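You operate a simulated robot arm through the tools that you are given. There is no shell and no other tool.

The job below is to be done with a simulated robot arm. You get a single attempt, and the scene is never put back.

TASK
Clamp the belt, shut its guard, clear the green spacer and switch the centrer on.
Fine: spacer beside the other two; free the yellow lever, isolator last; leave it running.

It is judged by the outcome, as a careful person would: the job done as asked, and still so three seconds after it is handed in. It fails if anything else is knocked over, pushed out of place, dropped, spilled or broken.

THE ROBOT
A 7-joint arm with a two-finger parallel gripper, fixed in place. Base frame: the origin is on the floor under the middle of its stand, x ahead of it, y to its left, z up. Units: mm, degrees, N and s.
It reaches about 1247 mm from its shoulder. Its first joint turns from -132.0 to 132.0 degrees. Payload 3.91 kg.
The TCP is the grasp point between the finger pads, 30 mm short of the fingertips. In the tool frame z runs along the fingers and y along their closing line. The gripper opens to 110 mm. The fingers are 20 mm wide and 10 mm thick; the gripper's body (48 by 112 mm) begins 55 mm behind the TCP.
Orientation is told as [roll, pitch, yaw] about the base's x, y, z axes, in that order, counted from this pose: with the fingers straight down and closing along the base's y, the tool's x points along the base's -x, its y along +y and its z along -z.

THE INTERFACE
- The arm moves only by the tool drive_tool. Its arguments are lists of equal length, an entry for each row: "travel": the shift along the base's x, y, z in cm, a list of three; "turn": the turn, a rotation vector about the base's x, y, z in degrees, a list of three; "claw": the closure, from 0 (fully open) to 1 (shut). In form: {"travel": [[dx, dy, dz], ...], "turn": [[rx, ry, rz], ...], "claw": [claw, ...]}. A call has 1 to 20 rows; each row is the pose to reach, as a shift and turn from the pose commanded when the call began. Each row takes 0.2 s and may step no farther than 50 mm and 8.6 degrees from the row before; otherwise, or with a gripper value out of range, the whole call is refused. Where a pose cannot be reached the arm comes as near as it can. A force on the tool above 40 N (or 10 N above the force at the start of the call, whichever is more), or a blocked arm, ends the call early, and 0.2 s more pass. Each finger travels about 108 mm/s and halts on what it meets, pressing with about 40 N; the grip force reading is that of the motor and also rises with nothing between the fingers. The clock runs only during rows and for 0.2 s after the last one: add rows that repeat a pose to give the fingers time. It gives the time, the measured TCP pose, the force on the tool (base axes), the opening and the grip force at its end, in the units of the frame above (readings bear some noise), with the torque about the TCP (base axes, N m) and any sound that the robot's microphone picked up.
- Cameras (640 x 400 px; columns grow to the right, rows downward): "scene" is fixed at [399.2, -499.6, 1615.2]; the picture's right is [0.94, -0.33, 0.00], its down [-0.19, -0.55, -0.82] and it looks along [0.27, 0.77, -0.58] (base axes); focal length 265 px, centre (320, 200). "wrist" rides on the gripper at [72, 17, -103] in the tool frame; the picture's right is [-0.23, 0.97, 0.00], its down [-0.76, -0.18, -0.62] and it looks along [-0.61, -0.14, 0.78] (tool axes); focal length 222 px, centre (320, 200). There is no depth. A picture from a camera that has moved, and an enlarged one, comes with that camera's place and axes in the base frame and with its lens.
- camera(camera): a new picture of that camera. No time passes.
- inspect(camera, box): a new picture of the part [left, top, right, bottom] of that camera's present view, enlarged. No time passes.
- close_job(): hands the job in; it is judged then, once.

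Places have to be worked out from the pictures, the camera data and where the tool is seen. Open the gripper and draw the arm clear of the work before you hand the job in, unless the task says otherwise.

The tools are called as a command line: name --argument value ..., lists and objects as JSON in quotes. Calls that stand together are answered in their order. drive_tool: Moves the arm, as the interface text tells. Its arguments: {"type":"object","properties":{"travel":{"type":"array","items":{"type":"array","items":{"type":"number"}}},"turn":{"type":"array","items":{"type":"array","items":{"type":"number"}}},"claw":{"type":"array","items":{"type":"number"}}},"required":["travel","turn","claw"]} The other tools are called the same way: camera (camera) takes a picture; inspect (camera, box) takes an enlarged picture of a part of a camera's view; close_job () hands the job in.

At the start:

```text
time: 0.0
tool_pos: [394.6, 346.4, 1457.5]
ee_rot: [0.0, 0.0, 0.0]
contact_force: [-0.4, -0.1, 0.6]
ft_torque: [-0.02, 0.0, -0.02]
width: 110.1
grip_force: 0.1
```

scene: 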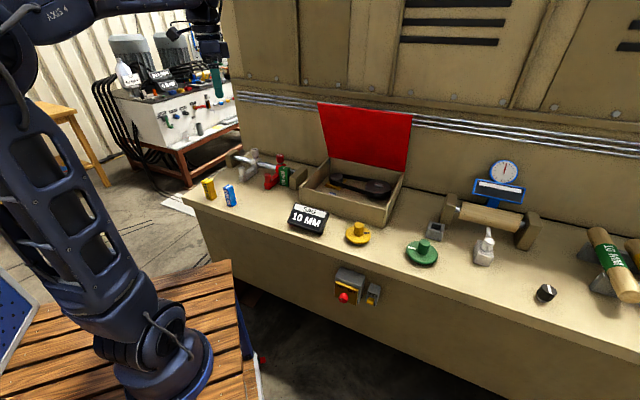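
wrist: 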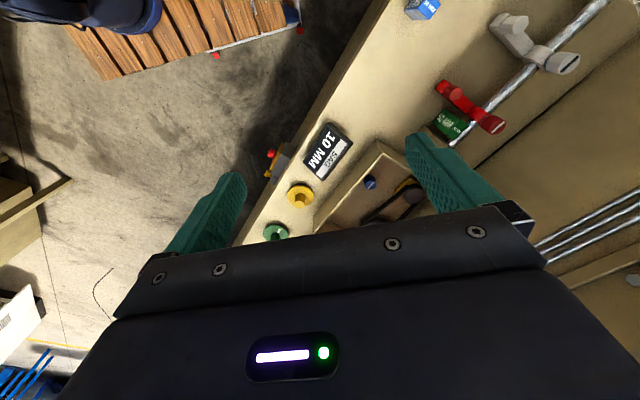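

I start by looking closely at the workbench in the scene camera, to identify the belt, guard, spacers, levers and isolator.

inspect --camera "scene" --box '[180, 90, 340, 240]'

inspect --camera "scene" --box '[280, 90, 440, 240]'

inspect --camera "scene" --box '[320, 200, 460, 320]'

inspect --camera "scene" --box '[420, 140, 640, 310]'

inspect --camera "wrist" --box '[240, 0, 640, 250]'

```text
2.67 times, centred on (260, 165) of scene
camera zoom: at [399.2, -499.6, 1615.2], right [0.94, -0.33, 0.0], down [-0.19, -0.55, -0.82], along [0.27, 0.77, -0.58], focal length 707 px, centre (480, 293)
```

zoom: 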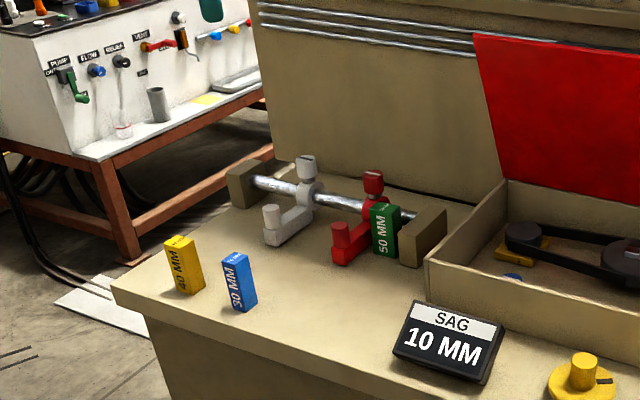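

```text
2.67 times, centred on (360, 165) of scene
camera zoom: at [399.2, -499.6, 1615.2], right [0.94, -0.33, 0.0], down [-0.19, -0.55, -0.82], along [0.27, 0.77, -0.58], focal length 707 px, centre (213, 293)
```

zoom: 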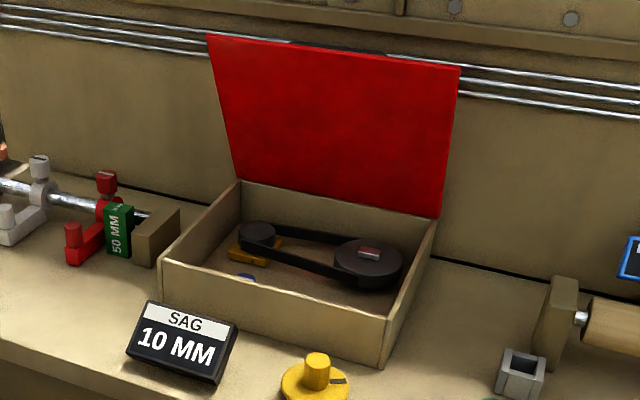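

```text
3.33 times, centred on (390, 260) of scene
camera zoom: at [399.2, -499.6, 1615.2], right [0.94, -0.33, 0.0], down [-0.19, -0.55, -0.82], along [0.27, 0.77, -0.58], focal length 883 px, centre (87, 0)
```

zoom: 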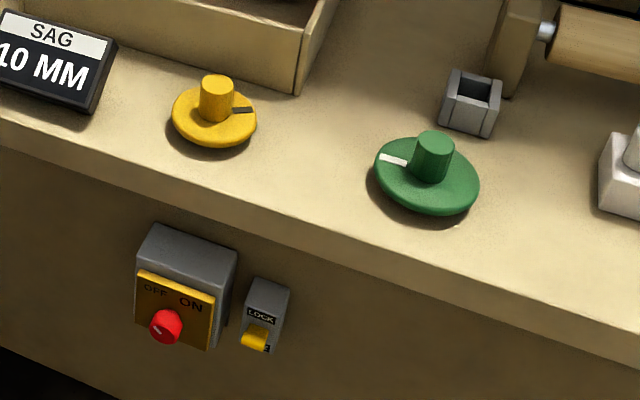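

```text
2.35 times, centred on (530, 225) of scene
camera zoom: at [399.2, -499.6, 1615.2], right [0.94, -0.33, 0.0], down [-0.19, -0.55, -0.82], along [0.27, 0.77, -0.58], focal length 624 px, centre (-174, 141)
```

zoom: 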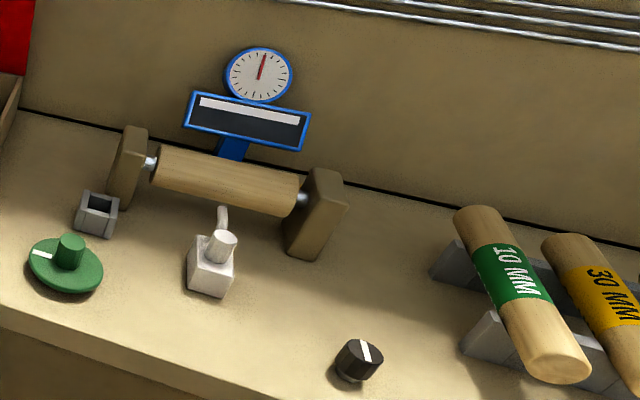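

```text
1.60 times, centred on (440, 125) of wrist
camera zoom: at [322.8, 364.2, 1560.6], right [0.23, 0.97, 0.0], down [0.76, -0.18, 0.62], along [0.61, -0.14, -0.78], focal length 355 px, centre (128, 320)
```

zoom: 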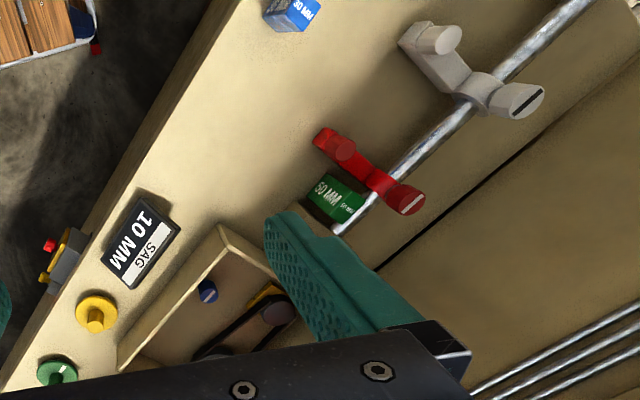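

The bench front runs diagonally to the robot (about 43° to the left). The belt box seems to be around (900, 430, 900). I yaw the tool to face the bench and move to a viewing pose in front of the box, well above everything.

drive_tool --travel '[[3.4, -1.6, -0.6], [6.9, -3.2, -1.2], [10.3, -4.9, -1.9], [13.7, -6.5, -2.5], [17.2, -8.1, -3.1], [20.6, -9.7, -3.7], [24.1, -11.4, -4.4], [27.5, -13, -5]]' --turn '[[0, 0, 5.4], [0, 0, 10.8], [0, 0, 16.1], [0, 0, 21.5], [0, 0, 26.9], [0, 0, 32.2], [0, 0, 37.6], [0, 0, 43]]' --claw '[0, 0, 0, 0, 0, 0, 0, 0]'

camera --camera "wrist"

camera --camera "scene"

```text
time: 1.8
tool_pos: [670.8, 216.3, 1407.4]
ee_rot: [0.0, -0.1, 43.1]
contact_force: [-1.0, 0.2, 0.5]
ft_torque: [0.01, -0.06, 0.02]
width: 109.9
grip_force: 0.0
```

```text
taken
camera wrist: at [606.8, 180.2, 1511.3], right [-0.5, 0.87, 0.0], down [0.68, 0.39, 0.62], along [0.54, 0.31, -0.78], focal length 222 px, centre (320, 200)
```

wrist: 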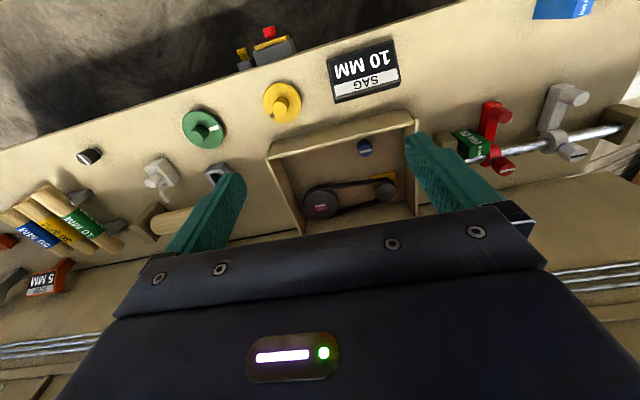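

```text
taken
```

scene: 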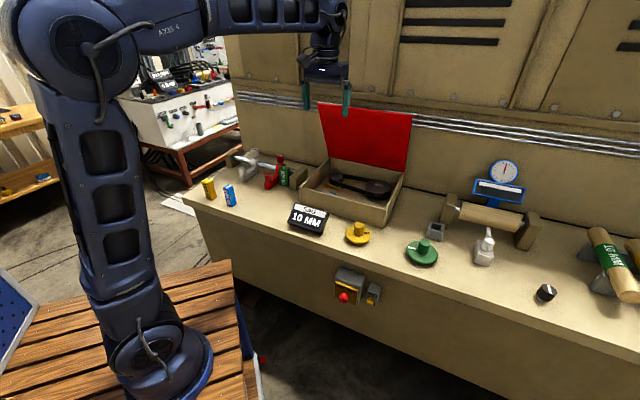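

The wrist view now shows the box, belt and blue knob. I enlarge several parts for detail.

inspect --camera "wrist" --box '[260, 100, 430, 240]'

inspect --camera "wrist" --box '[220, 10, 420, 150]'

inspect --camera "wrist" --box '[440, 60, 640, 200]'

inspect --camera "wrist" --box '[0, 130, 240, 300]'

inspect --camera "scene" --box '[290, 150, 420, 240]'

```text
2.86 times, centred on (345, 170) of wrist
camera zoom: at [606.8, 180.2, 1511.3], right [-0.5, 0.87, 0.0], down [0.68, 0.39, 0.62], along [0.54, 0.31, -0.78], focal length 635 px, centre (249, 286)
```

zoom: 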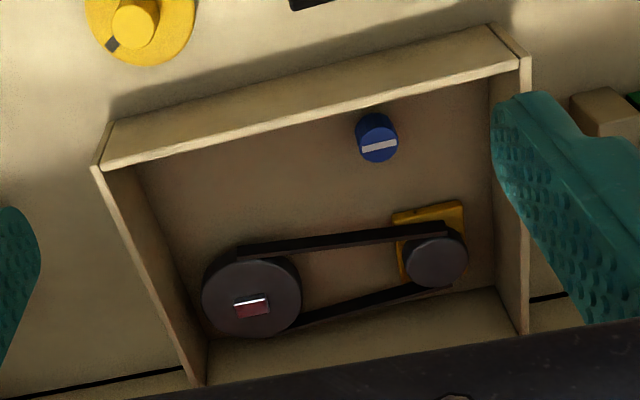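

```text
2.86 times, centred on (320, 80) of wrist
camera zoom: at [606.8, 180.2, 1511.3], right [-0.5, 0.87, 0.0], down [0.68, 0.39, 0.62], along [0.54, 0.31, -0.78], focal length 635 px, centre (320, 543)
```

zoom: 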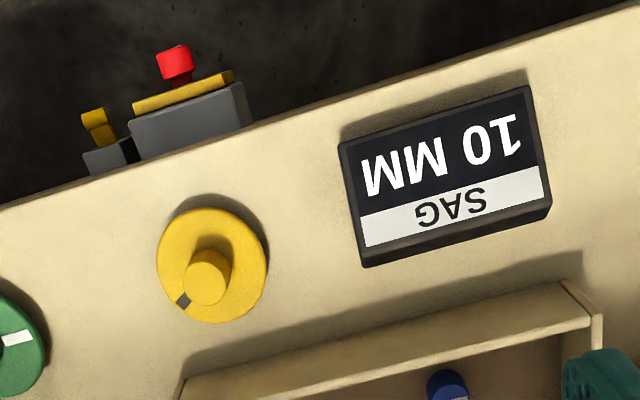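

```text
2.86 times, centred on (540, 130) of wrist
camera zoom: at [606.8, 180.2, 1511.3], right [-0.5, 0.87, 0.0], down [0.68, 0.39, 0.62], along [0.54, 0.31, -0.78], focal length 635 px, centre (-309, 400)
```

zoom: 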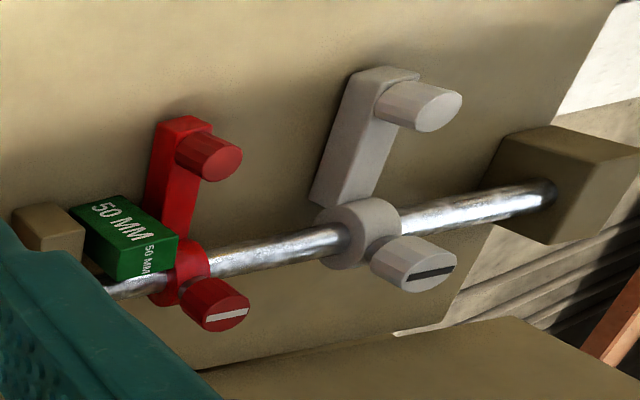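

```text
2.35 times, centred on (120, 215) of wrist
camera zoom: at [606.8, 180.2, 1511.3], right [-0.5, 0.87, 0.0], down [0.68, 0.39, 0.62], along [0.54, 0.31, -0.78], focal length 523 px, centre (791, 165)
```

zoom: 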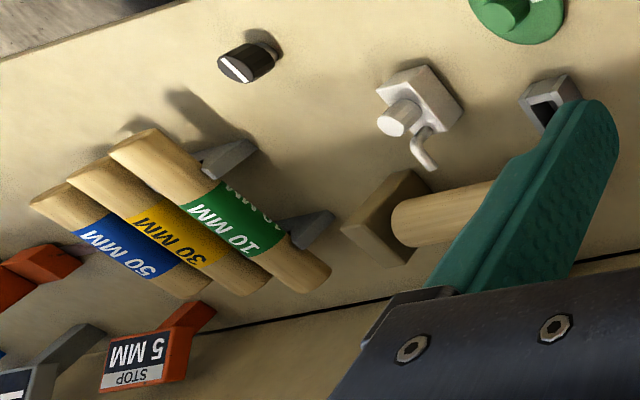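

```text
4.44 times, centred on (355, 195) of scene
camera zoom: at [399.2, -499.6, 1615.2], right [0.94, -0.33, 0.0], down [-0.19, -0.55, -0.82], along [0.27, 0.77, -0.58], focal length 1178 px, centre (164, 222)
```

zoom: 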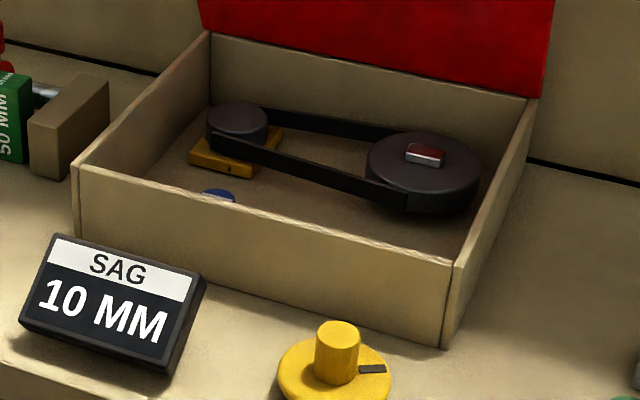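

Triangulating both views: the box rim is at z≈981, with the box spanning about 382 × 320 mm and its front 190 mm back from the bench edge; the blue knob sits at about (776, 417, 948). I can't see the lid well, so I tilt the fingers outward to see it with the wrist camera.

drive_tool --travel '[[0, 0, 0], [0, 0, 0], [0, 0, 0], [0, 0, 0], [0, 0, 0]]' --turn '[[4.95, -4.95, 0], [9.9, -9.9, 0], [14.85, -14.85, 0], [19.8, -19.8, 0], [24.75, -24.75, 0]]' --claw '[0, 0, 0, 0, 0]'

camera --camera "wrist"

```text
time: 3.0
tool_pos: [669.7, 215.9, 1406.8]
ee_rot: [1.4, -35.1, 42.5]
contact_force: [0.6, -0.4, 0.3]
ft_torque: [0.01, -0.01, 0.03]
width: 109.8
grip_force: 0.0
```

```text
taken
camera wrist: at [573.5, 147.5, 1450.3], right [-0.53, 0.83, 0.15], down [0.33, 0.04, 0.94], along [0.78, 0.55, -0.29], focal length 222 px, centre (320, 200)
```

wrist: 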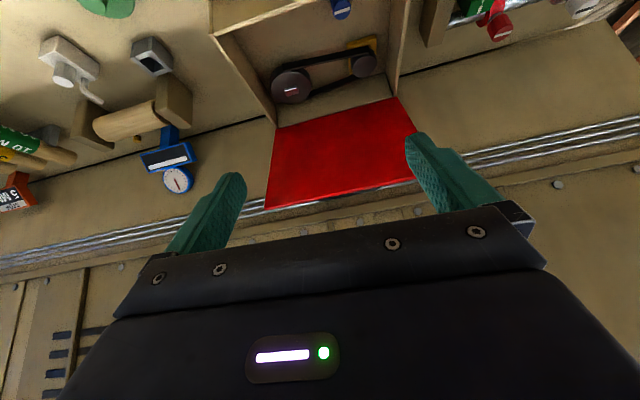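

The lid is open about 68° and leans toward the robot, with its hinge near n=1097 mm along the 45° direction and z≈985, and its free edge at n≈968, z≈1307. Next I return to vertical and move in over the box to look closely at the belt and the blue clamp knob.

drive_tool --travel '[[1.9, 2.1, -3.2], [3.8, 4.1, -6.4], [5.6, 6.2, -9.6], [7.5, 8.3, -12.8], [9.4, 10.4, -16.1], [11.3, 12.5, -19.3], [13.1, 14.5, -22.5], [15, 16.6, -25.7]]' --turn '[[-3.1, 3.1, 0], [-6.2, 6.2, 0], [-9.3, 9.3, 0], [-12.4, 12.4, 0], [-15.5, 15.5, 0], [-18.6, 18.6, 0], [-21.7, 21.7, 0], [-24.75, 24.75, 0]]' --claw '[0, 0, 0, 0, 0, 0, 0, 0]'

camera --camera "wrist"

inspect --camera "wrist" --box '[240, 60, 440, 185]'

```text
time: 4.8
tool_pos: [821.8, 381.1, 1150.1]
ee_rot: [0.1, 0.2, 43.0]
contact_force: [0.5, -0.8, 0.7]
ft_torque: [0.01, -0.04, -0.02]
width: 110.1
grip_force: 0.1
```

```text
taken
camera wrist: at [756.7, 344.2, 1254.6], right [-0.5, 0.87, 0.0], down [0.68, 0.39, 0.62], along [0.54, 0.31, -0.78], focal length 222 px, centre (320, 200)
```

wrist: 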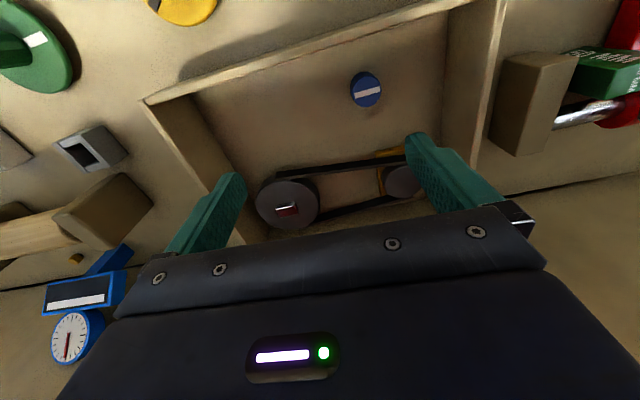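

```text
3.20 times, centred on (340, 122) of wrist
camera zoom: at [756.7, 344.2, 1254.6], right [-0.5, 0.87, 0.0], down [0.68, 0.39, 0.62], along [0.54, 0.31, -0.78], focal length 711 px, centre (256, 448)
```

zoom: 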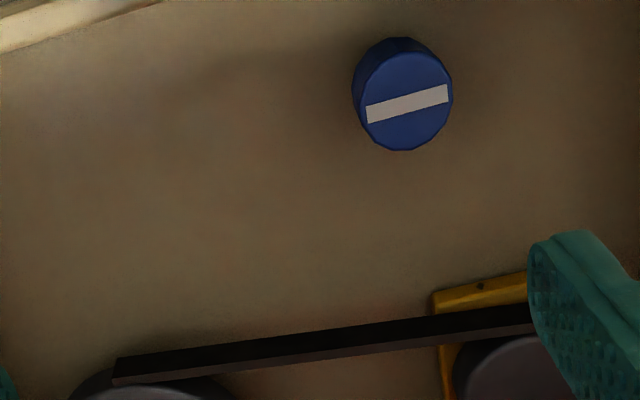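

No labels near the blue knob; its top is at about (788, 434, 935), 40 mm in diameter. Before touching anything I look at the isolator and the yellow lever on the bench front from close by, retreating upward first and then coming down in front of the bench.

drive_tool --travel '[[-1.9, -4.0, 0.8], [-3.8, -8.0, 1.7], [-5.7, -12, 2.5], [-7.6, -16, 3.3], [-9.5, -20, 4.2], [-11.5, -24, 5]]' --turn '[[0, 0, 0.5], [0, 0, 1], [0, 0, 1.5], [0, 0, 2], [0, 0, 2], [0, 0, 2]]' --claw '[0, 0, 0, 0, 0, 0]'

drive_tool --travel '[[-1.1, -1.5, -3.9], [-2.1, -3, -7.9], [-3.2, -4.5, -11.8], [-4.3, -6, -15.7], [-5.4, -7.5, -19.6], [-6.4, -9, -23.6], [-7.5, -10.5, -27.5], [-8.6, -12, -31.4], [-9.6, -13.5, -35.4], [-10.7, -15, -39.3]]' --turn '[[2.5, -2.5, 0], [5, -5, 0], [7.4, -7.4, 0], [9.9, -9.9, 0], [12.4, -12.4, 0], [14.85, -14.85, 0], [17.3, -17.3, 0], [19.8, -19.8, 0], [22.3, -22.3, 0], [24.75, -24.75, 0]]' --claw '[0, 0, 0, 0, 0, 0, 0, 0, 0, 0]'

camera --camera "wrist"

camera --camera "scene"

```text
time: 6.2
tool_pos: [705.2, 145.2, 1200.8]
ee_rot: [0.0, 0.0, 44.9]
contact_force: [0.0, 0.0, -0.5]
ft_torque: [-0.03, 0.02, -0.04]
width: 110.0
grip_force: 0.1
```

```text
time: 8.4
tool_pos: [600.2, -8.2, 807.2]
ee_rot: [0.0, -34.9, 45.0]
contact_force: [-0.8, 1.8, 0.9]
ft_torque: [-0.07, 0.03, -0.04]
width: 110.2
grip_force: 0.1
```

```text
taken
camera wrist: at [505.3, -78.7, 850.5], right [-0.56, 0.82, 0.13], down [0.31, 0.06, 0.95], along [0.77, 0.57, -0.29], focal length 222 px, centre (320, 200)
```

wrist: 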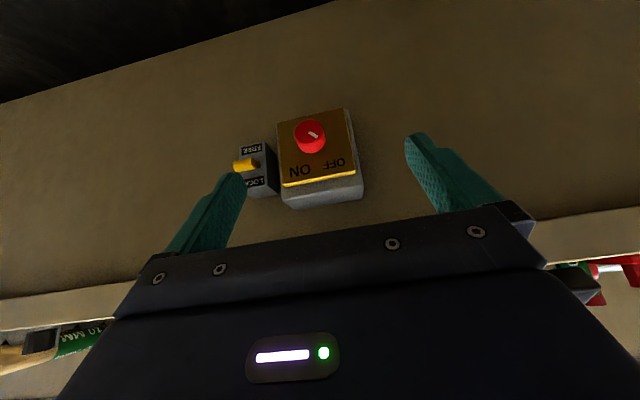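

```text
taken
```

scene: 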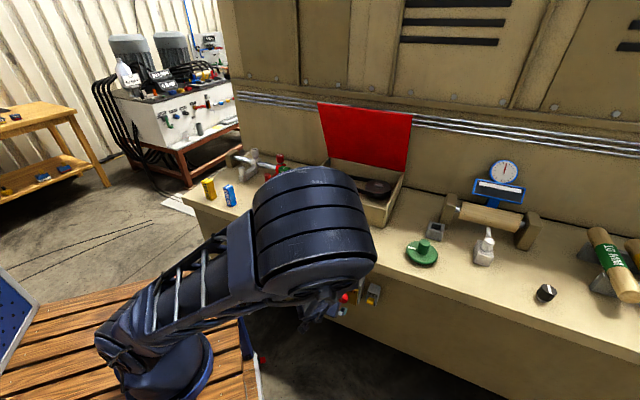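

The isolator and its yellow LOCK/FREE lever are visible; I enlarge them.

inspect --camera "wrist" --box '[220, 95, 380, 220]'

inspect --camera "wrist" --box '[225, 130, 289, 210]'

```text
3.20 times, centred on (300, 158) of wrist
camera zoom: at [505.3, -78.7, 850.5], right [-0.56, 0.82, 0.13], down [0.31, 0.06, 0.95], along [0.77, 0.57, -0.29], focal length 711 px, centre (384, 336)
```

zoom: 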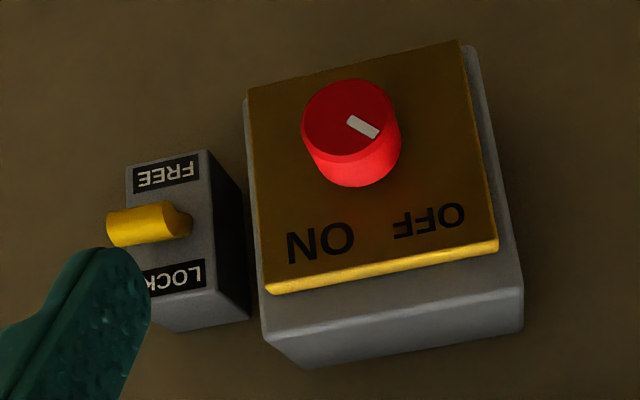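

```text
5.00 times, centred on (257, 170) of wrist
camera zoom: at [505.3, -78.7, 850.5], right [-0.56, 0.82, 0.13], down [0.31, 0.06, 0.95], along [0.77, 0.57, -0.29], focal length 1111 px, centre (635, 350)
```

zoom: 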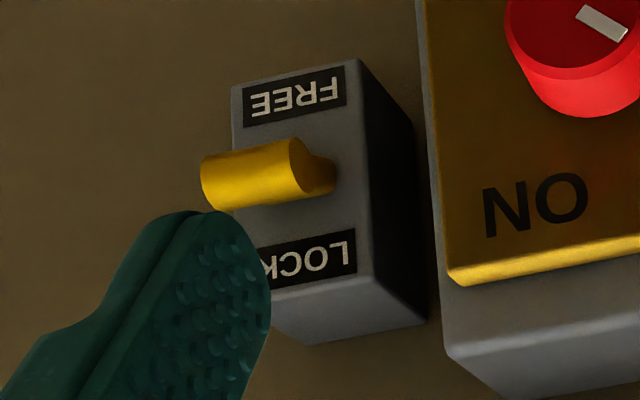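

The lever block reads LOCK above and FREE below (image is upside down), and the lever now tilts up to LOCK; the isolator mark points to OFF, with ON to its right (knob face near (680, 49, 709)). First comes the belt clamp: I go back up and over to the blue knob, stopping above it to check alignment.

drive_tool --travel '[[1.1, 1.5, 3.9], [2.1, 3, 7.9], [3.2, 4.5, 11.8], [4.3, 6, 15.7], [5.4, 7.5, 19.6], [6.4, 9, 23.6], [7.5, 10.5, 27.5], [8.6, 12, 31.4], [9.6, 13.5, 35.4], [10.7, 15, 39.3]]' --turn '[[-2.5, 2.5, 0], [-5, 5, 0], [-7.4, 7.4, 0], [-9.9, 9.9, 0], [-12.4, 12.4, 0], [-14.85, 14.85, 0], [-17.3, 17.3, 0], [-19.8, 19.8, 0], [-22.3, 22.3, 0], [-24.75, 24.75, 0]]' --claw '[0, 0, 0, 0, 0, 0, 0, 0, 0, 0]'

drive_tool --travel '[[1.0, 3.7, -1.0], [2.1, 7.3, -2.5], [3.1, 11, -4.5], [4.2, 14.6, -6.5], [5.2, 18.3, -8.5], [6.3, 21.9, -10.5], [7.3, 25.6, -12.5], [8.34, 29.2, -14]]' --turn '[[0, 0, 0], [0, 0, 0], [0, 0, 0], [0, 0, 0], [0, 0, 0], [0, 0, 0], [0, 0, 0], [0, 0, 0]]' --claw '[0, 0, 0, 0, 0, 0, 0, 0]'

camera --camera "wrist"

camera --camera "scene"

```text
time: 10.6
tool_pos: [705.6, 140.7, 1201.8]
ee_rot: [0.0, 0.1, 45.0]
contact_force: [-0.7, -0.4, 0.0]
ft_torque: [0.02, -0.02, 0.02]
width: 109.9
grip_force: 0.2
```

```text
time: 12.4
tool_pos: [788.5, 436.4, 1063.5]
ee_rot: [0.0, -0.1, 44.9]
contact_force: [-0.9, 0.7, 0.6]
ft_torque: [0.05, -0.04, 0.01]
width: 109.8
grip_force: 0.0
```

```text
taken
camera wrist: at [725.4, 396.8, 1166.4], right [-0.53, 0.85, 0.0], down [0.66, 0.41, 0.62], along [0.53, 0.33, -0.78], focal length 222 px, centre (320, 200)
```

wrist: 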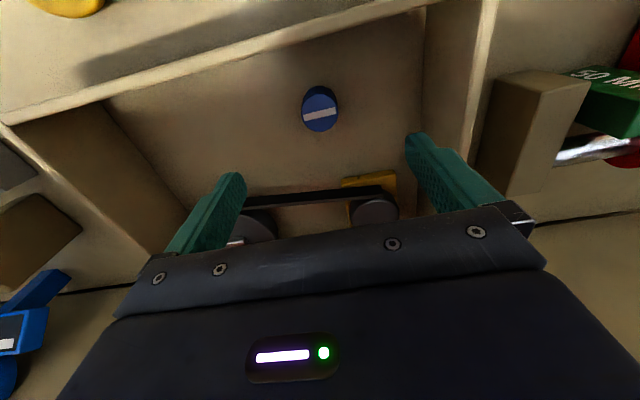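

```text
taken
```

scene: 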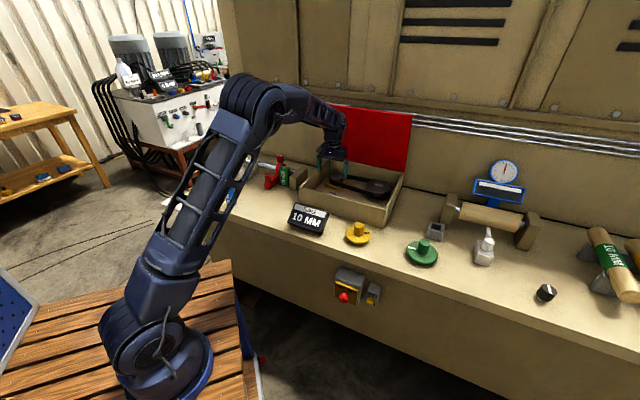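

The knob sits between the open fingers, centred about (789, 436, top ≈930). I enlarge it to judge its height above the box floor and check the slide and belt again.

inspect --camera "wrist" --box '[288, 74, 352, 138]'

inspect --camera "wrist" --box '[230, 130, 430, 250]'

```text
6.25 times, centred on (320, 106) of wrist
camera zoom: at [725.4, 396.8, 1166.4], right [-0.53, 0.85, 0.0], down [0.66, 0.41, 0.62], along [0.53, 0.33, -0.78], focal length 1388 px, centre (320, 788)
```

zoom: 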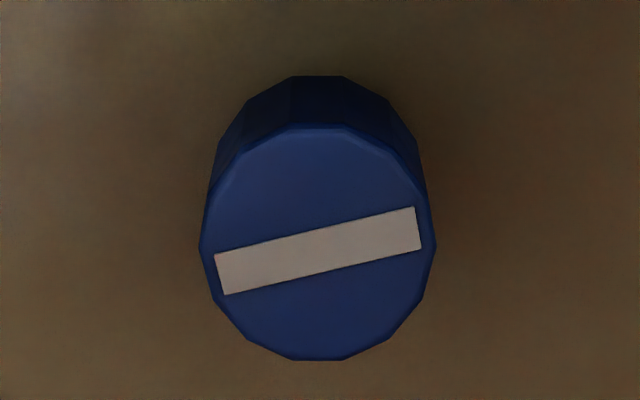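

```text
3.20 times, centred on (330, 190) of wrist
camera zoom: at [725.4, 396.8, 1166.4], right [-0.53, 0.85, 0.0], down [0.66, 0.41, 0.62], along [0.53, 0.33, -0.78], focal length 711 px, centre (288, 232)
```

zoom: 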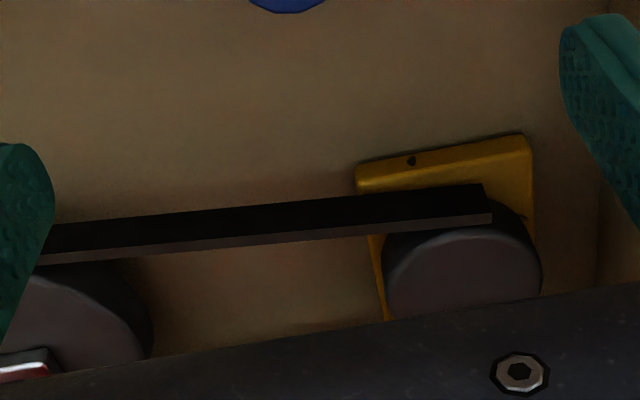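

The knob is about 40 mm wide and 35 mm tall (top ≈930, floor ≈895). I descend so the fingertips stop ~10 mm above the floor and then close on it.

drive_tool --travel '[[0, 0, -3.5], [0, 0, -7], [0, 0, -10.5], [0, 0, -12.4], [0, 0, -12.4]]' --turn '[[0, 0, 0], [0, 0, 0], [0, 0, 0], [0, 0, 0], [0, 0, 0]]' --claw '[0, 0, 0, 0, 0]'

camera --camera "wrist"

```text
time: 13.6
tool_pos: [787.9, 435.3, 936.0]
ee_rot: [0.0, 0.0, 45.0]
contact_force: [0.1, -0.4, -0.3]
ft_torque: [0.02, 0.01, -0.01]
width: 110.0
grip_force: 0.1
```

```text
taken
camera wrist: at [724.9, 395.9, 1039.6], right [-0.53, 0.85, 0.0], down [0.66, 0.41, 0.62], along [0.53, 0.33, -0.78], focal length 222 px, centre (320, 200)
```

wrist: 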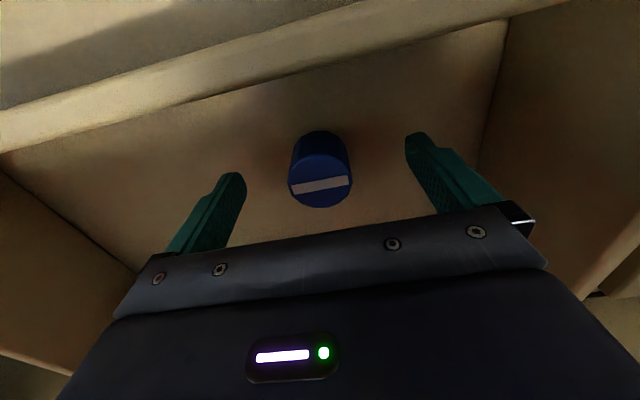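

The knob is centred between the pads with no contact. I close on it.

drive_tool --travel '[[0, 0, 0], [0, 0, 0], [0, 0, 0], [0, 0, 0]]' --turn '[[0, 0, 0], [0, 0, 0], [0, 0, 0], [0, 0, 0]]' --claw '[0.4, 0.7, 0.85, 0.85]'

```text
time: 14.6
tool_pos: [787.9, 434.2, 935.7]
ee_rot: [0.0, -0.1, 45.0]
contact_force: [0.3, 0.6, -1.0]
ft_torque: [-0.2, -0.33, -0.01]
width: 39.7
grip_force: 45.1
```

Gripped at 39.7 mm with 45 N. I turn clockwise (seen from above) in small steps and watch the torque.

drive_tool --travel '[[0, 0, 0], [0, 0, 0], [0, 0, 0], [0, 0, 0]]' --turn '[[0, 0, -5], [0, 0, -10], [0, 0, -15], [0, 0, -20]]' --claw '[0.85, 0.85, 0.85, 0.85]'

camera --camera "wrist"

```text
time: 15.6
tool_pos: [787.2, 435.1, 935.4]
ee_rot: [0.1, 0.0, 24.9]
contact_force: [-6.8, -6.9, 3.3]
ft_torque: [-0.25, 1.09, 0.04]
width: 39.9
grip_force: 45.2
```

```text
taken
camera wrist: at [715.3, 420.1, 1039.8], right [-0.2, 0.98, 0.0], down [0.77, 0.16, 0.62], along [0.61, 0.13, -0.78], focal length 222 px, centre (320, 200)
```

wrist: 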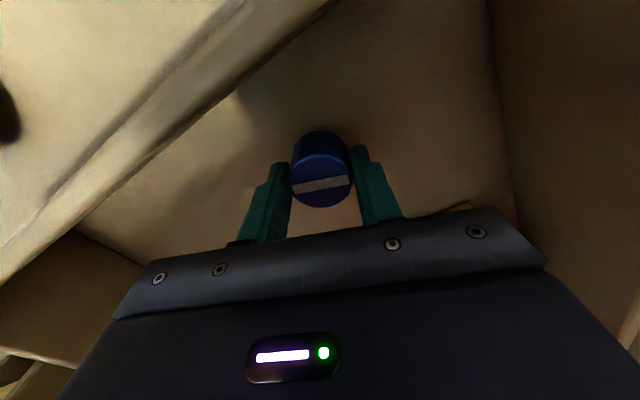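

The mark turns with the fingers and the torque is small, so the knob moves freely this way. I continue clockwise, with a 1 mm correction toward the robot to relieve the side load.

drive_tool --travel '[[-0.1, -0.1, 0], [-0.1, -0.1, 0], [-0.1, -0.1, 0], [-0.1, -0.1, 0], [-0.1, -0.1, 0], [-0.1, -0.1, 0]]' --turn '[[0, 0, -5], [0, 0, -10], [0, 0, -15], [0, 0, -20], [0, 0, -25], [0, 0, -30]]' --claw '[0.85, 0.85, 0.85, 0.85, 0.85, 0.85]'

camera --camera "wrist"

```text
time: 17.0
tool_pos: [786.7, 435.1, 935.7]
ee_rot: [0.1, -0.1, -5.0]
contact_force: [10.2, 22.4, 0.0]
ft_torque: [0.02, -1.16, 0.04]
width: 39.8
grip_force: 45.5
```

```text
taken
camera wrist: at [717.1, 458.8, 1039.7], right [0.31, 0.95, 0.0], down [0.74, -0.24, 0.62], along [0.59, -0.19, -0.78], focal length 222 px, centre (320, 200)
```

wrist: 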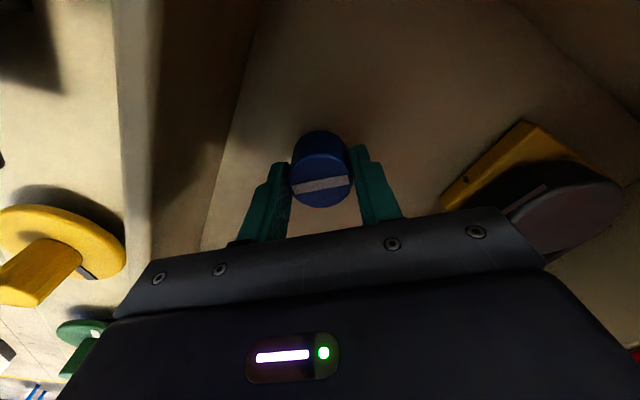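

Still turning freely; the side load has reversed, so I shift back slightly and continue toward a quarter turn.

drive_tool --travel '[[0.05, 0.08, 0], [0.05, 0.08, 0], [0.05, 0.08, 0], [0.05, 0.08, 0]]' --turn '[[0, 0, -5], [0, 0, -10], [0, 0, -15], [0, 0, -20]]' --claw '[0.85, 0.85, 0.85, 0.85]'

```text
time: 18.0
tool_pos: [787.5, 435.4, 936.4]
ee_rot: [0.2, 0.0, -25.0]
contact_force: [9.2, 24.9, 10.7]
ft_torque: [0.15, 0.63, 0.04]
width: 39.8
grip_force: 44.9
```

Torque about the axis remains low. I continue the last 20° to a quarter turn, easing the side load in y.

drive_tool --travel '[[0.03, 0.12, 0], [0.03, 0.12, 0], [0.03, 0.12, 0], [0.03, 0.12, 0], [0.03, 0.12, 0]]' --turn '[[0, 0, -5], [0, 0, -10], [0, 0, -15], [0, 0, -20], [0, 0, -20]]' --claw '[0.85, 0.85, 0.85, 0.85, 0.85]'

camera --camera "wrist"

camera --camera "scene"

```text
time: 19.2
tool_pos: [788.1, 435.9, 935.9]
ee_rot: [0.0, 0.0, -45.0]
contact_force: [5.5, 12.9, 14.4]
ft_torque: [-0.41, -0.02, -0.01]
width: 39.4
grip_force: 45.2
```

```text
taken
camera wrist: at [749.0, 499.5, 1039.6], right [0.85, 0.53, 0.0], down [0.41, -0.66, 0.62], along [0.33, -0.53, -0.78], focal length 222 px, centre (320, 200)
```

wrist: 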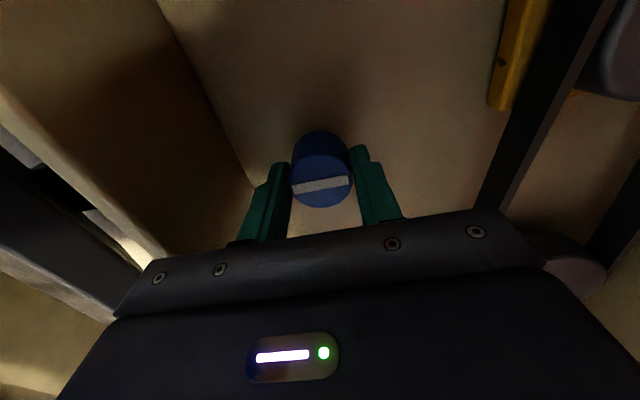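

```text
taken
```

scene: 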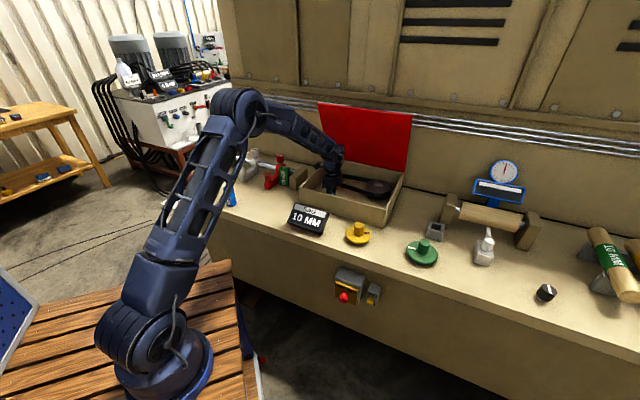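

No end stop felt at 90° yet. I go on clockwise a little to see whether there is one.

drive_tool --travel '[[0, 0, 0], [0, 0, 0], [0, 0, 0]]' --turn '[[0, 0, -4], [0, 0, -8], [0, 0, -8]]' --claw '[0.85, 0.85, 0.85]'

inspect --camera "wrist" --box '[220, 100, 420, 225]'

```text
time: 20.0
tool_pos: [787.3, 435.4, 935.3]
ee_rot: [0.1, 0.0, -53.2]
contact_force: [10.2, 16.2, 5.5]
ft_torque: [0.55, -0.3, 0.08]
width: 39.4
grip_force: 45.4
```

```text
3.20 times, centred on (320, 162) of wrist
camera zoom: at [757.9, 505.0, 1038.9], right [0.91, 0.4, 0.0], down [0.32, -0.72, 0.62], along [0.25, -0.57, -0.78], focal length 711 px, centre (320, 320)
```

zoom: 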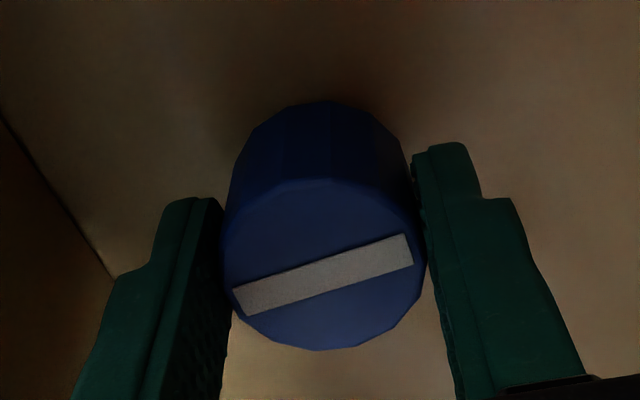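

Still turning freely with the grip; I continue clockwise looking for an end stop.

drive_tool --travel '[[0.02, 0.05, 0], [0.02, 0.05, 0], [0.02, 0.05, 0], [0.02, 0.05, 0]]' --turn '[[0, 0, -5], [0, 0, -10], [0, 0, -15], [0, 0, -20]]' --claw '[0.85, 0.85, 0.85, 0.85]'

inspect --camera "wrist" --box '[220, 100, 420, 225]'

```text
time: 21.0
tool_pos: [787.9, 434.3, 936.1]
ee_rot: [-0.1, -0.1, -73.2]
contact_force: [-0.3, -2.3, 3.2]
ft_torque: [0.17, -0.63, 0.63]
width: 39.9
grip_force: 44.8
```

```text
3.20 times, centred on (320, 162) of wrist
camera zoom: at [784.0, 510.2, 1038.5], right [1.0, 0.07, 0.0], down [0.05, -0.78, 0.62], along [0.04, -0.62, -0.78], focal length 711 px, centre (320, 320)
```

zoom: 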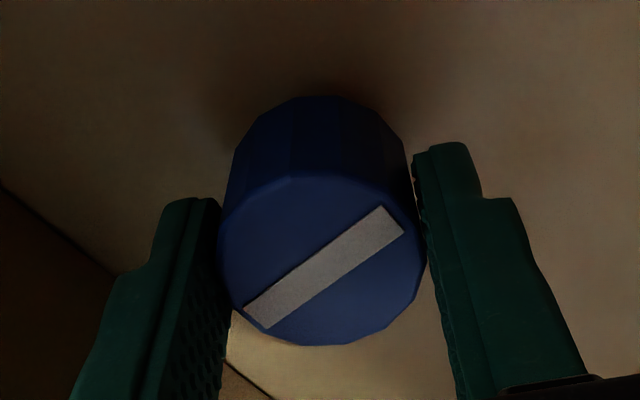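

The torque rose to 0.63 N·m and the knob now slips in the fingers, so it has reached its end stop about a quarter turn clockwise – clamped. I open the fingers, rise straight up and check the mark.

drive_tool --travel '[[0, 0, 0], [0, 0, 0], [0, 0, 0], [0, 0, 3], [0, 0, 7], [0, 0, 11], [0, 0, 15]]' --turn '[[0, 0, 0], [0, 0, 0], [0, 0, 0], [0, 0, 0], [0, 0, 0], [0, 0, 0], [0, 0, 0]]' --claw '[0.6, 0.4, 0.4, 0.4, 0.4, 0.4, 0.4]'

camera --camera "wrist"

camera --camera "scene"

```text
time: 22.6
tool_pos: [785.6, 434.6, 1085.7]
ee_rot: [-0.1, 0.0, -73.1]
contact_force: [0.3, 0.1, -0.6]
ft_torque: [-0.01, -0.01, -0.04]
width: 65.9
grip_force: 0.0
```

```text
taken
camera wrist: at [782.1, 510.1, 1189.6], right [1.0, 0.07, 0.0], down [0.05, -0.78, 0.62], along [0.04, -0.62, -0.78], focal length 222 px, centre (320, 200)
```

wrist: 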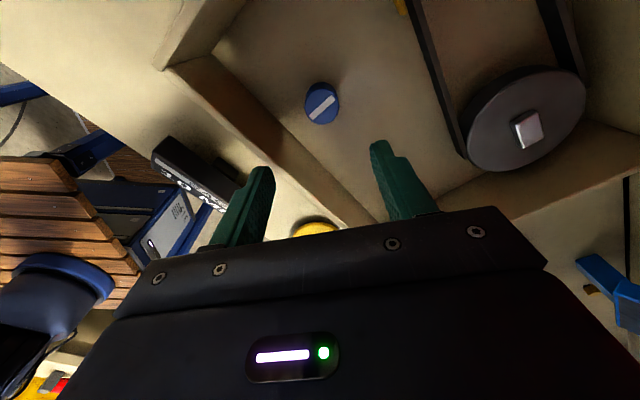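

```text
taken
```

scene: 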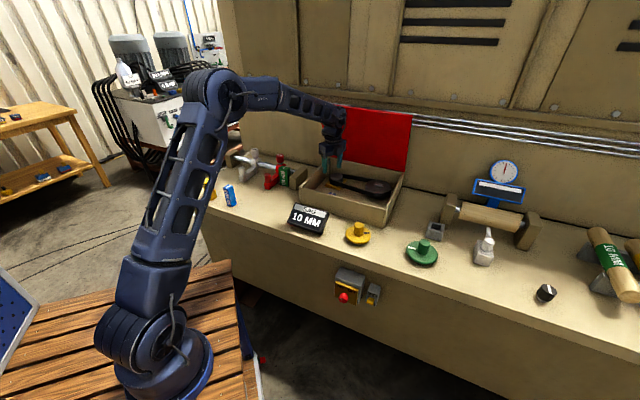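

The mark now stands at right angles to where it began, so the clamp is at its stop. Next is the guard: I rise clear, yaw back to face the bench and go above the lid's free edge.

drive_tool --travel '[[0, 0, 2], [0, 0, 4], [-0.2, -0.2, 6], [-0.3, -0.3, 8], [-0.4, -0.4, 10], [-0.5, -0.5, 12.5], [-0.6, -0.6, 15], [-0.7, -0.7, 17.5], [-0.8, -0.8, 20], [-0.9, -0.9, 22], [-1, -1, 24], [-1, -1, 26], [-1, -1.1, 28], [-1, -1.2, 29.3]]' --turn '[[0, 0, 8.5], [0, 0, 17], [0, 0, 25.5], [0, 0, 34], [0, 0, 42.5], [0, 0, 51], [0, 0, 59.5], [0, 0, 68], [0, 0, 76.5], [0, 0, 85], [0, 0, 93.5], [0, 0, 102], [0, 0, 110], [0, 0, 118]]' --claw '[0.5, 0.6, 0.7, 0.8, 0.9, 1, 1, 1, 1, 1, 1, 1, 1, 1]'

camera --camera "wrist"

```text
time: 25.6
tool_pos: [777.9, 424.2, 1380.3]
ee_rot: [0.0, 0.0, 45.1]
contact_force: [0.1, 0.2, 0.1]
ft_torque: [0.02, 0.02, 0.01]
width: 0.0
grip_force: 37.1
```

```text
taken
camera wrist: at [715.9, 385.3, 1483.2], right [-0.53, 0.85, 0.0], down [0.66, 0.41, 0.62], along [0.53, 0.33, -0.78], focal length 222 px, centre (320, 200)
```

wrist: 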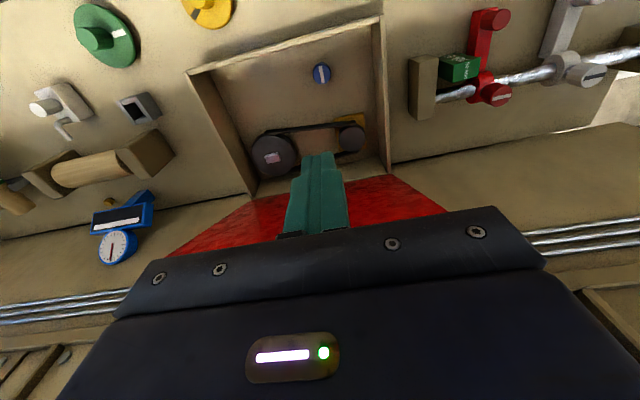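

The hinge line and lid edges match my estimate. I tilt the closed fingers 20° outward and pass above the lid's free edge to behind it.

drive_tool --travel '[[2.2, 2.2, 1.5], [4.4, 4.4, 2], [6.6, 6.6, 2], [8.8, 8.8, 2], [11, 11, 2], [13.1, 13.1, 2], [13.1, 13.1, 2]]' --turn '[[2.4, -2.4, 0], [4.8, -4.8, 0], [7.2, -7.2, 0], [9.6, -9.6, 0], [12, -12, 0], [14.14, -14.14, 0], [14.14, -14.14, 0]]' --claw '[1, 1, 1, 1, 1, 1, 1]'

camera --camera "scene"

inspect --camera "scene" --box '[260, 50, 440, 180]'

camera --camera "wrist"

```text
time: 27.2
tool_pos: [892.9, 536.2, 1381.1]
ee_rot: [0.0, -19.9, 45.0]
contact_force: [1.4, 1.1, -2.3]
ft_torque: [0.03, 0.0, 0.01]
width: 0.3
grip_force: 37.8
out of reach, approached as far as the arm can: row 5, 6, 7
```

```text
taken
```

scene: 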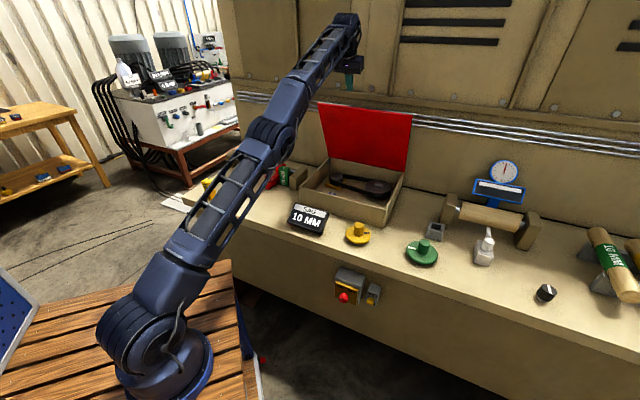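

```text
3.08 times, centred on (350, 115) of scene
camera zoom: at [399.2, -499.6, 1615.2], right [0.94, -0.33, 0.0], down [-0.19, -0.55, -0.82], along [0.27, 0.77, -0.58], focal length 816 px, centre (228, 462)
```

zoom: 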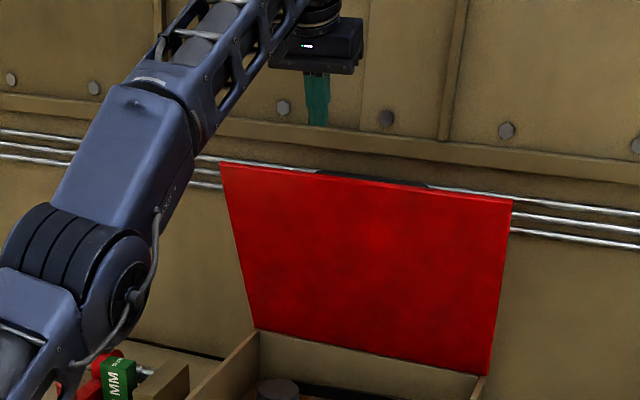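

```text
taken
camera wrist: at [808.6, 475.4, 1453.9], right [-0.54, 0.84, 0.08], down [0.48, 0.23, 0.85], along [0.69, 0.49, -0.53], focal length 222 px, centre (320, 200)
```

wrist: 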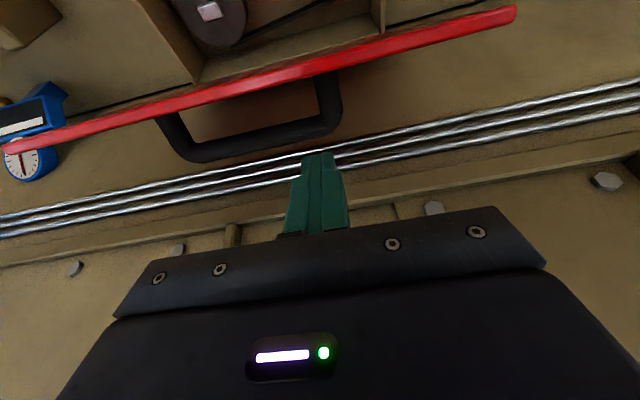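

The view reveals a black U-handle on the lid's outer face near its free edge (t≈240–380), and the arm was near its reach limit, so the pose wasn't fully reached. I step back slightly, still above the lid, to find my exact commanded pose.

drive_tool --travel '[[-2, -2, -0.5], [-4, -4, -1], [-4, -4, -1]]' --turn '[[0, 0, 0], [0, 0, 0], [0, 0, 0]]' --claw '[1, 1, 1]'

inspect --camera "wrist" --box '[100, 0, 420, 200]'

```text
time: 28.0
tool_pos: [885.8, 526.1, 1394.9]
ee_rot: [0.0, -19.9, 45.0]
contact_force: [0.5, 0.0, 0.0]
ft_torque: [0.0, 0.02, 0.02]
width: 0.0
grip_force: 38.0
out of reach, approached as far as the arm can: row 1, 2, 3
```

```text
2.00 times, centred on (260, 100) of wrist
camera zoom: at [801.8, 465.8, 1467.7], right [-0.54, 0.84, 0.08], down [0.48, 0.23, 0.85], along [0.69, 0.49, -0.53], focal length 444 px, centre (440, 400)
```

zoom: 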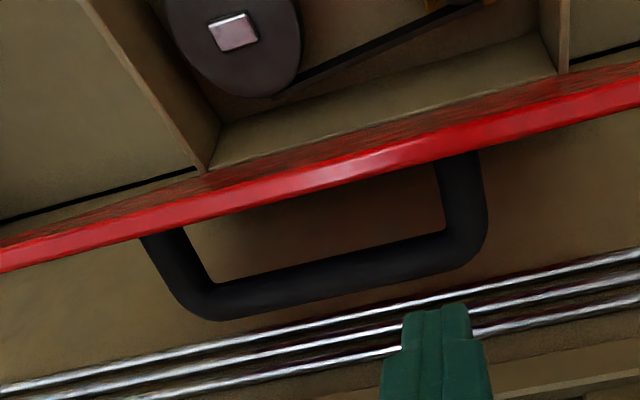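

The arm is at the edge of its reach at this height. I shift left to the free part of the lid beside the handle (t≈185), keeping high, and check the pose before descending behind the lid.

drive_tool --travel '[[-2.3, 2.3, 0], [-4.6, 4.6, 0], [-3.8, 5.4, -1], [-2.9, 6.3, -2], [-2.9, 6.3, -2]]' --turn '[[0, 0, 0], [0, 0, 0], [0, 0, 0], [0, 0, 0], [0, 0, 0]]' --claw '[1, 1, 1, 1, 1]'

inspect --camera "scene" --box '[260, 50, 440, 180]'

camera --camera "wrist"

```text
time: 29.2
tool_pos: [855.3, 587.5, 1370.2]
ee_rot: [0.0, -20.0, 45.0]
contact_force: [-0.8, -0.2, -0.5]
ft_torque: [0.02, 0.05, 0.03]
width: 0.0
grip_force: 37.2
out of reach, approached as far as the arm can: row 4, 5
```

```text
3.08 times, centred on (350, 115) of scene
camera zoom: at [399.2, -499.6, 1615.2], right [0.94, -0.33, 0.0], down [-0.19, -0.55, -0.82], along [0.27, 0.77, -0.58], focal length 816 px, centre (228, 462)
```

zoom: 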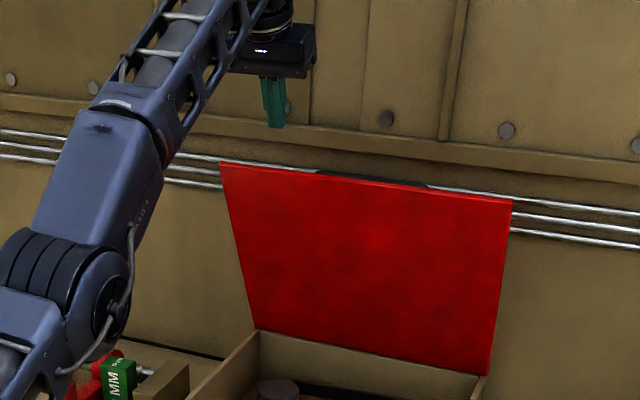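

```text
taken
camera wrist: at [769.1, 526.4, 1443.0], right [-0.54, 0.84, 0.08], down [0.48, 0.23, 0.85], along [0.69, 0.49, -0.53], focal length 222 px, centre (320, 200)
```

wrist: 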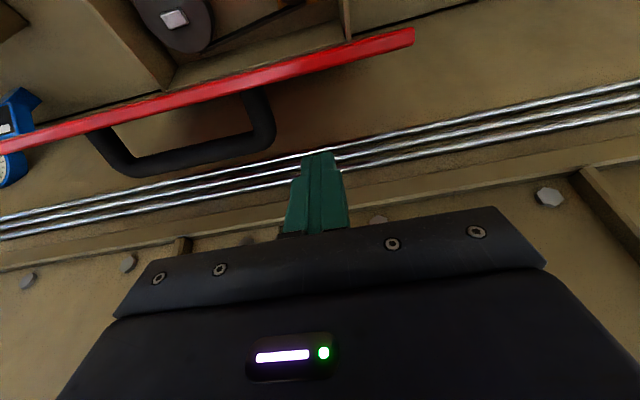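

The tip is now behind the lid plane (n≈1030) and left of the handle. I lower it straight down so the fingertips sit about 25 mm below the lid's edge on the back side.

drive_tool --travel '[[0, 0, -1.5], [0, 0, -3], [0, 0, -4.5], [0, 0, -5], [0, 0, -5]]' --turn '[[0, 0, 0], [0, 0, 0], [0, 0, 0], [0, 0, 0], [0, 0, 0]]' --claw '[1, 1, 1, 1, 1]'

inspect --camera "scene" --box '[260, 50, 440, 180]'

camera --camera "wrist"

```text
time: 30.4
tool_pos: [869.3, 600.8, 1330.4]
ee_rot: [0.0, -19.9, 45.0]
contact_force: [0.3, 0.9, 0.5]
ft_torque: [0.0, 0.01, -0.04]
width: 0.0
grip_force: 38.1
out of reach, approached as far as the arm can: row 1, 2, 3, 4, 5
```

```text
3.08 times, centred on (350, 115) of scene
camera zoom: at [399.2, -499.6, 1615.2], right [0.94, -0.33, 0.0], down [-0.19, -0.55, -0.82], along [0.27, 0.77, -0.58], focal length 816 px, centre (228, 462)
```

zoom: 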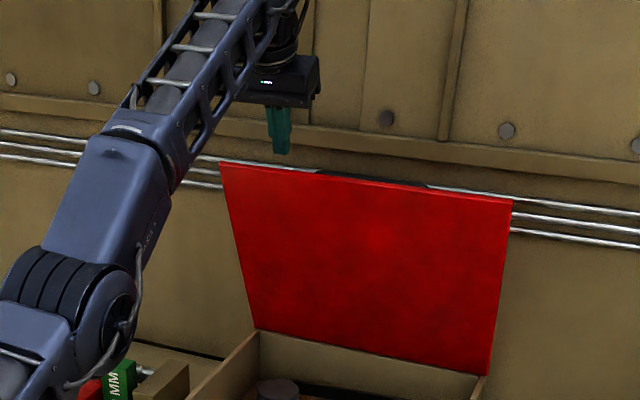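

```text
taken
camera wrist: at [783.9, 541.1, 1403.7], right [-0.54, 0.84, 0.08], down [0.48, 0.23, 0.85], along [0.69, 0.49, -0.53], focal length 222 px, centre (320, 200)
```

wrist: 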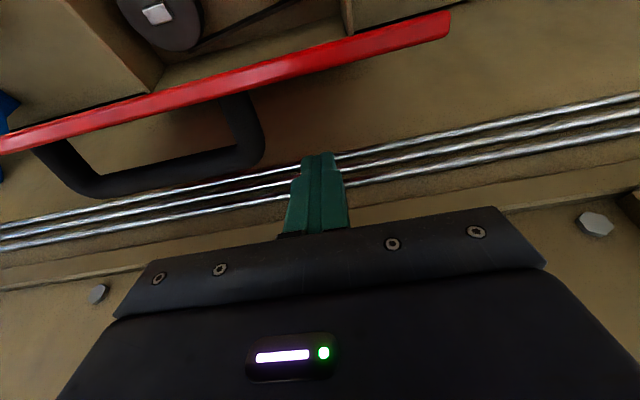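

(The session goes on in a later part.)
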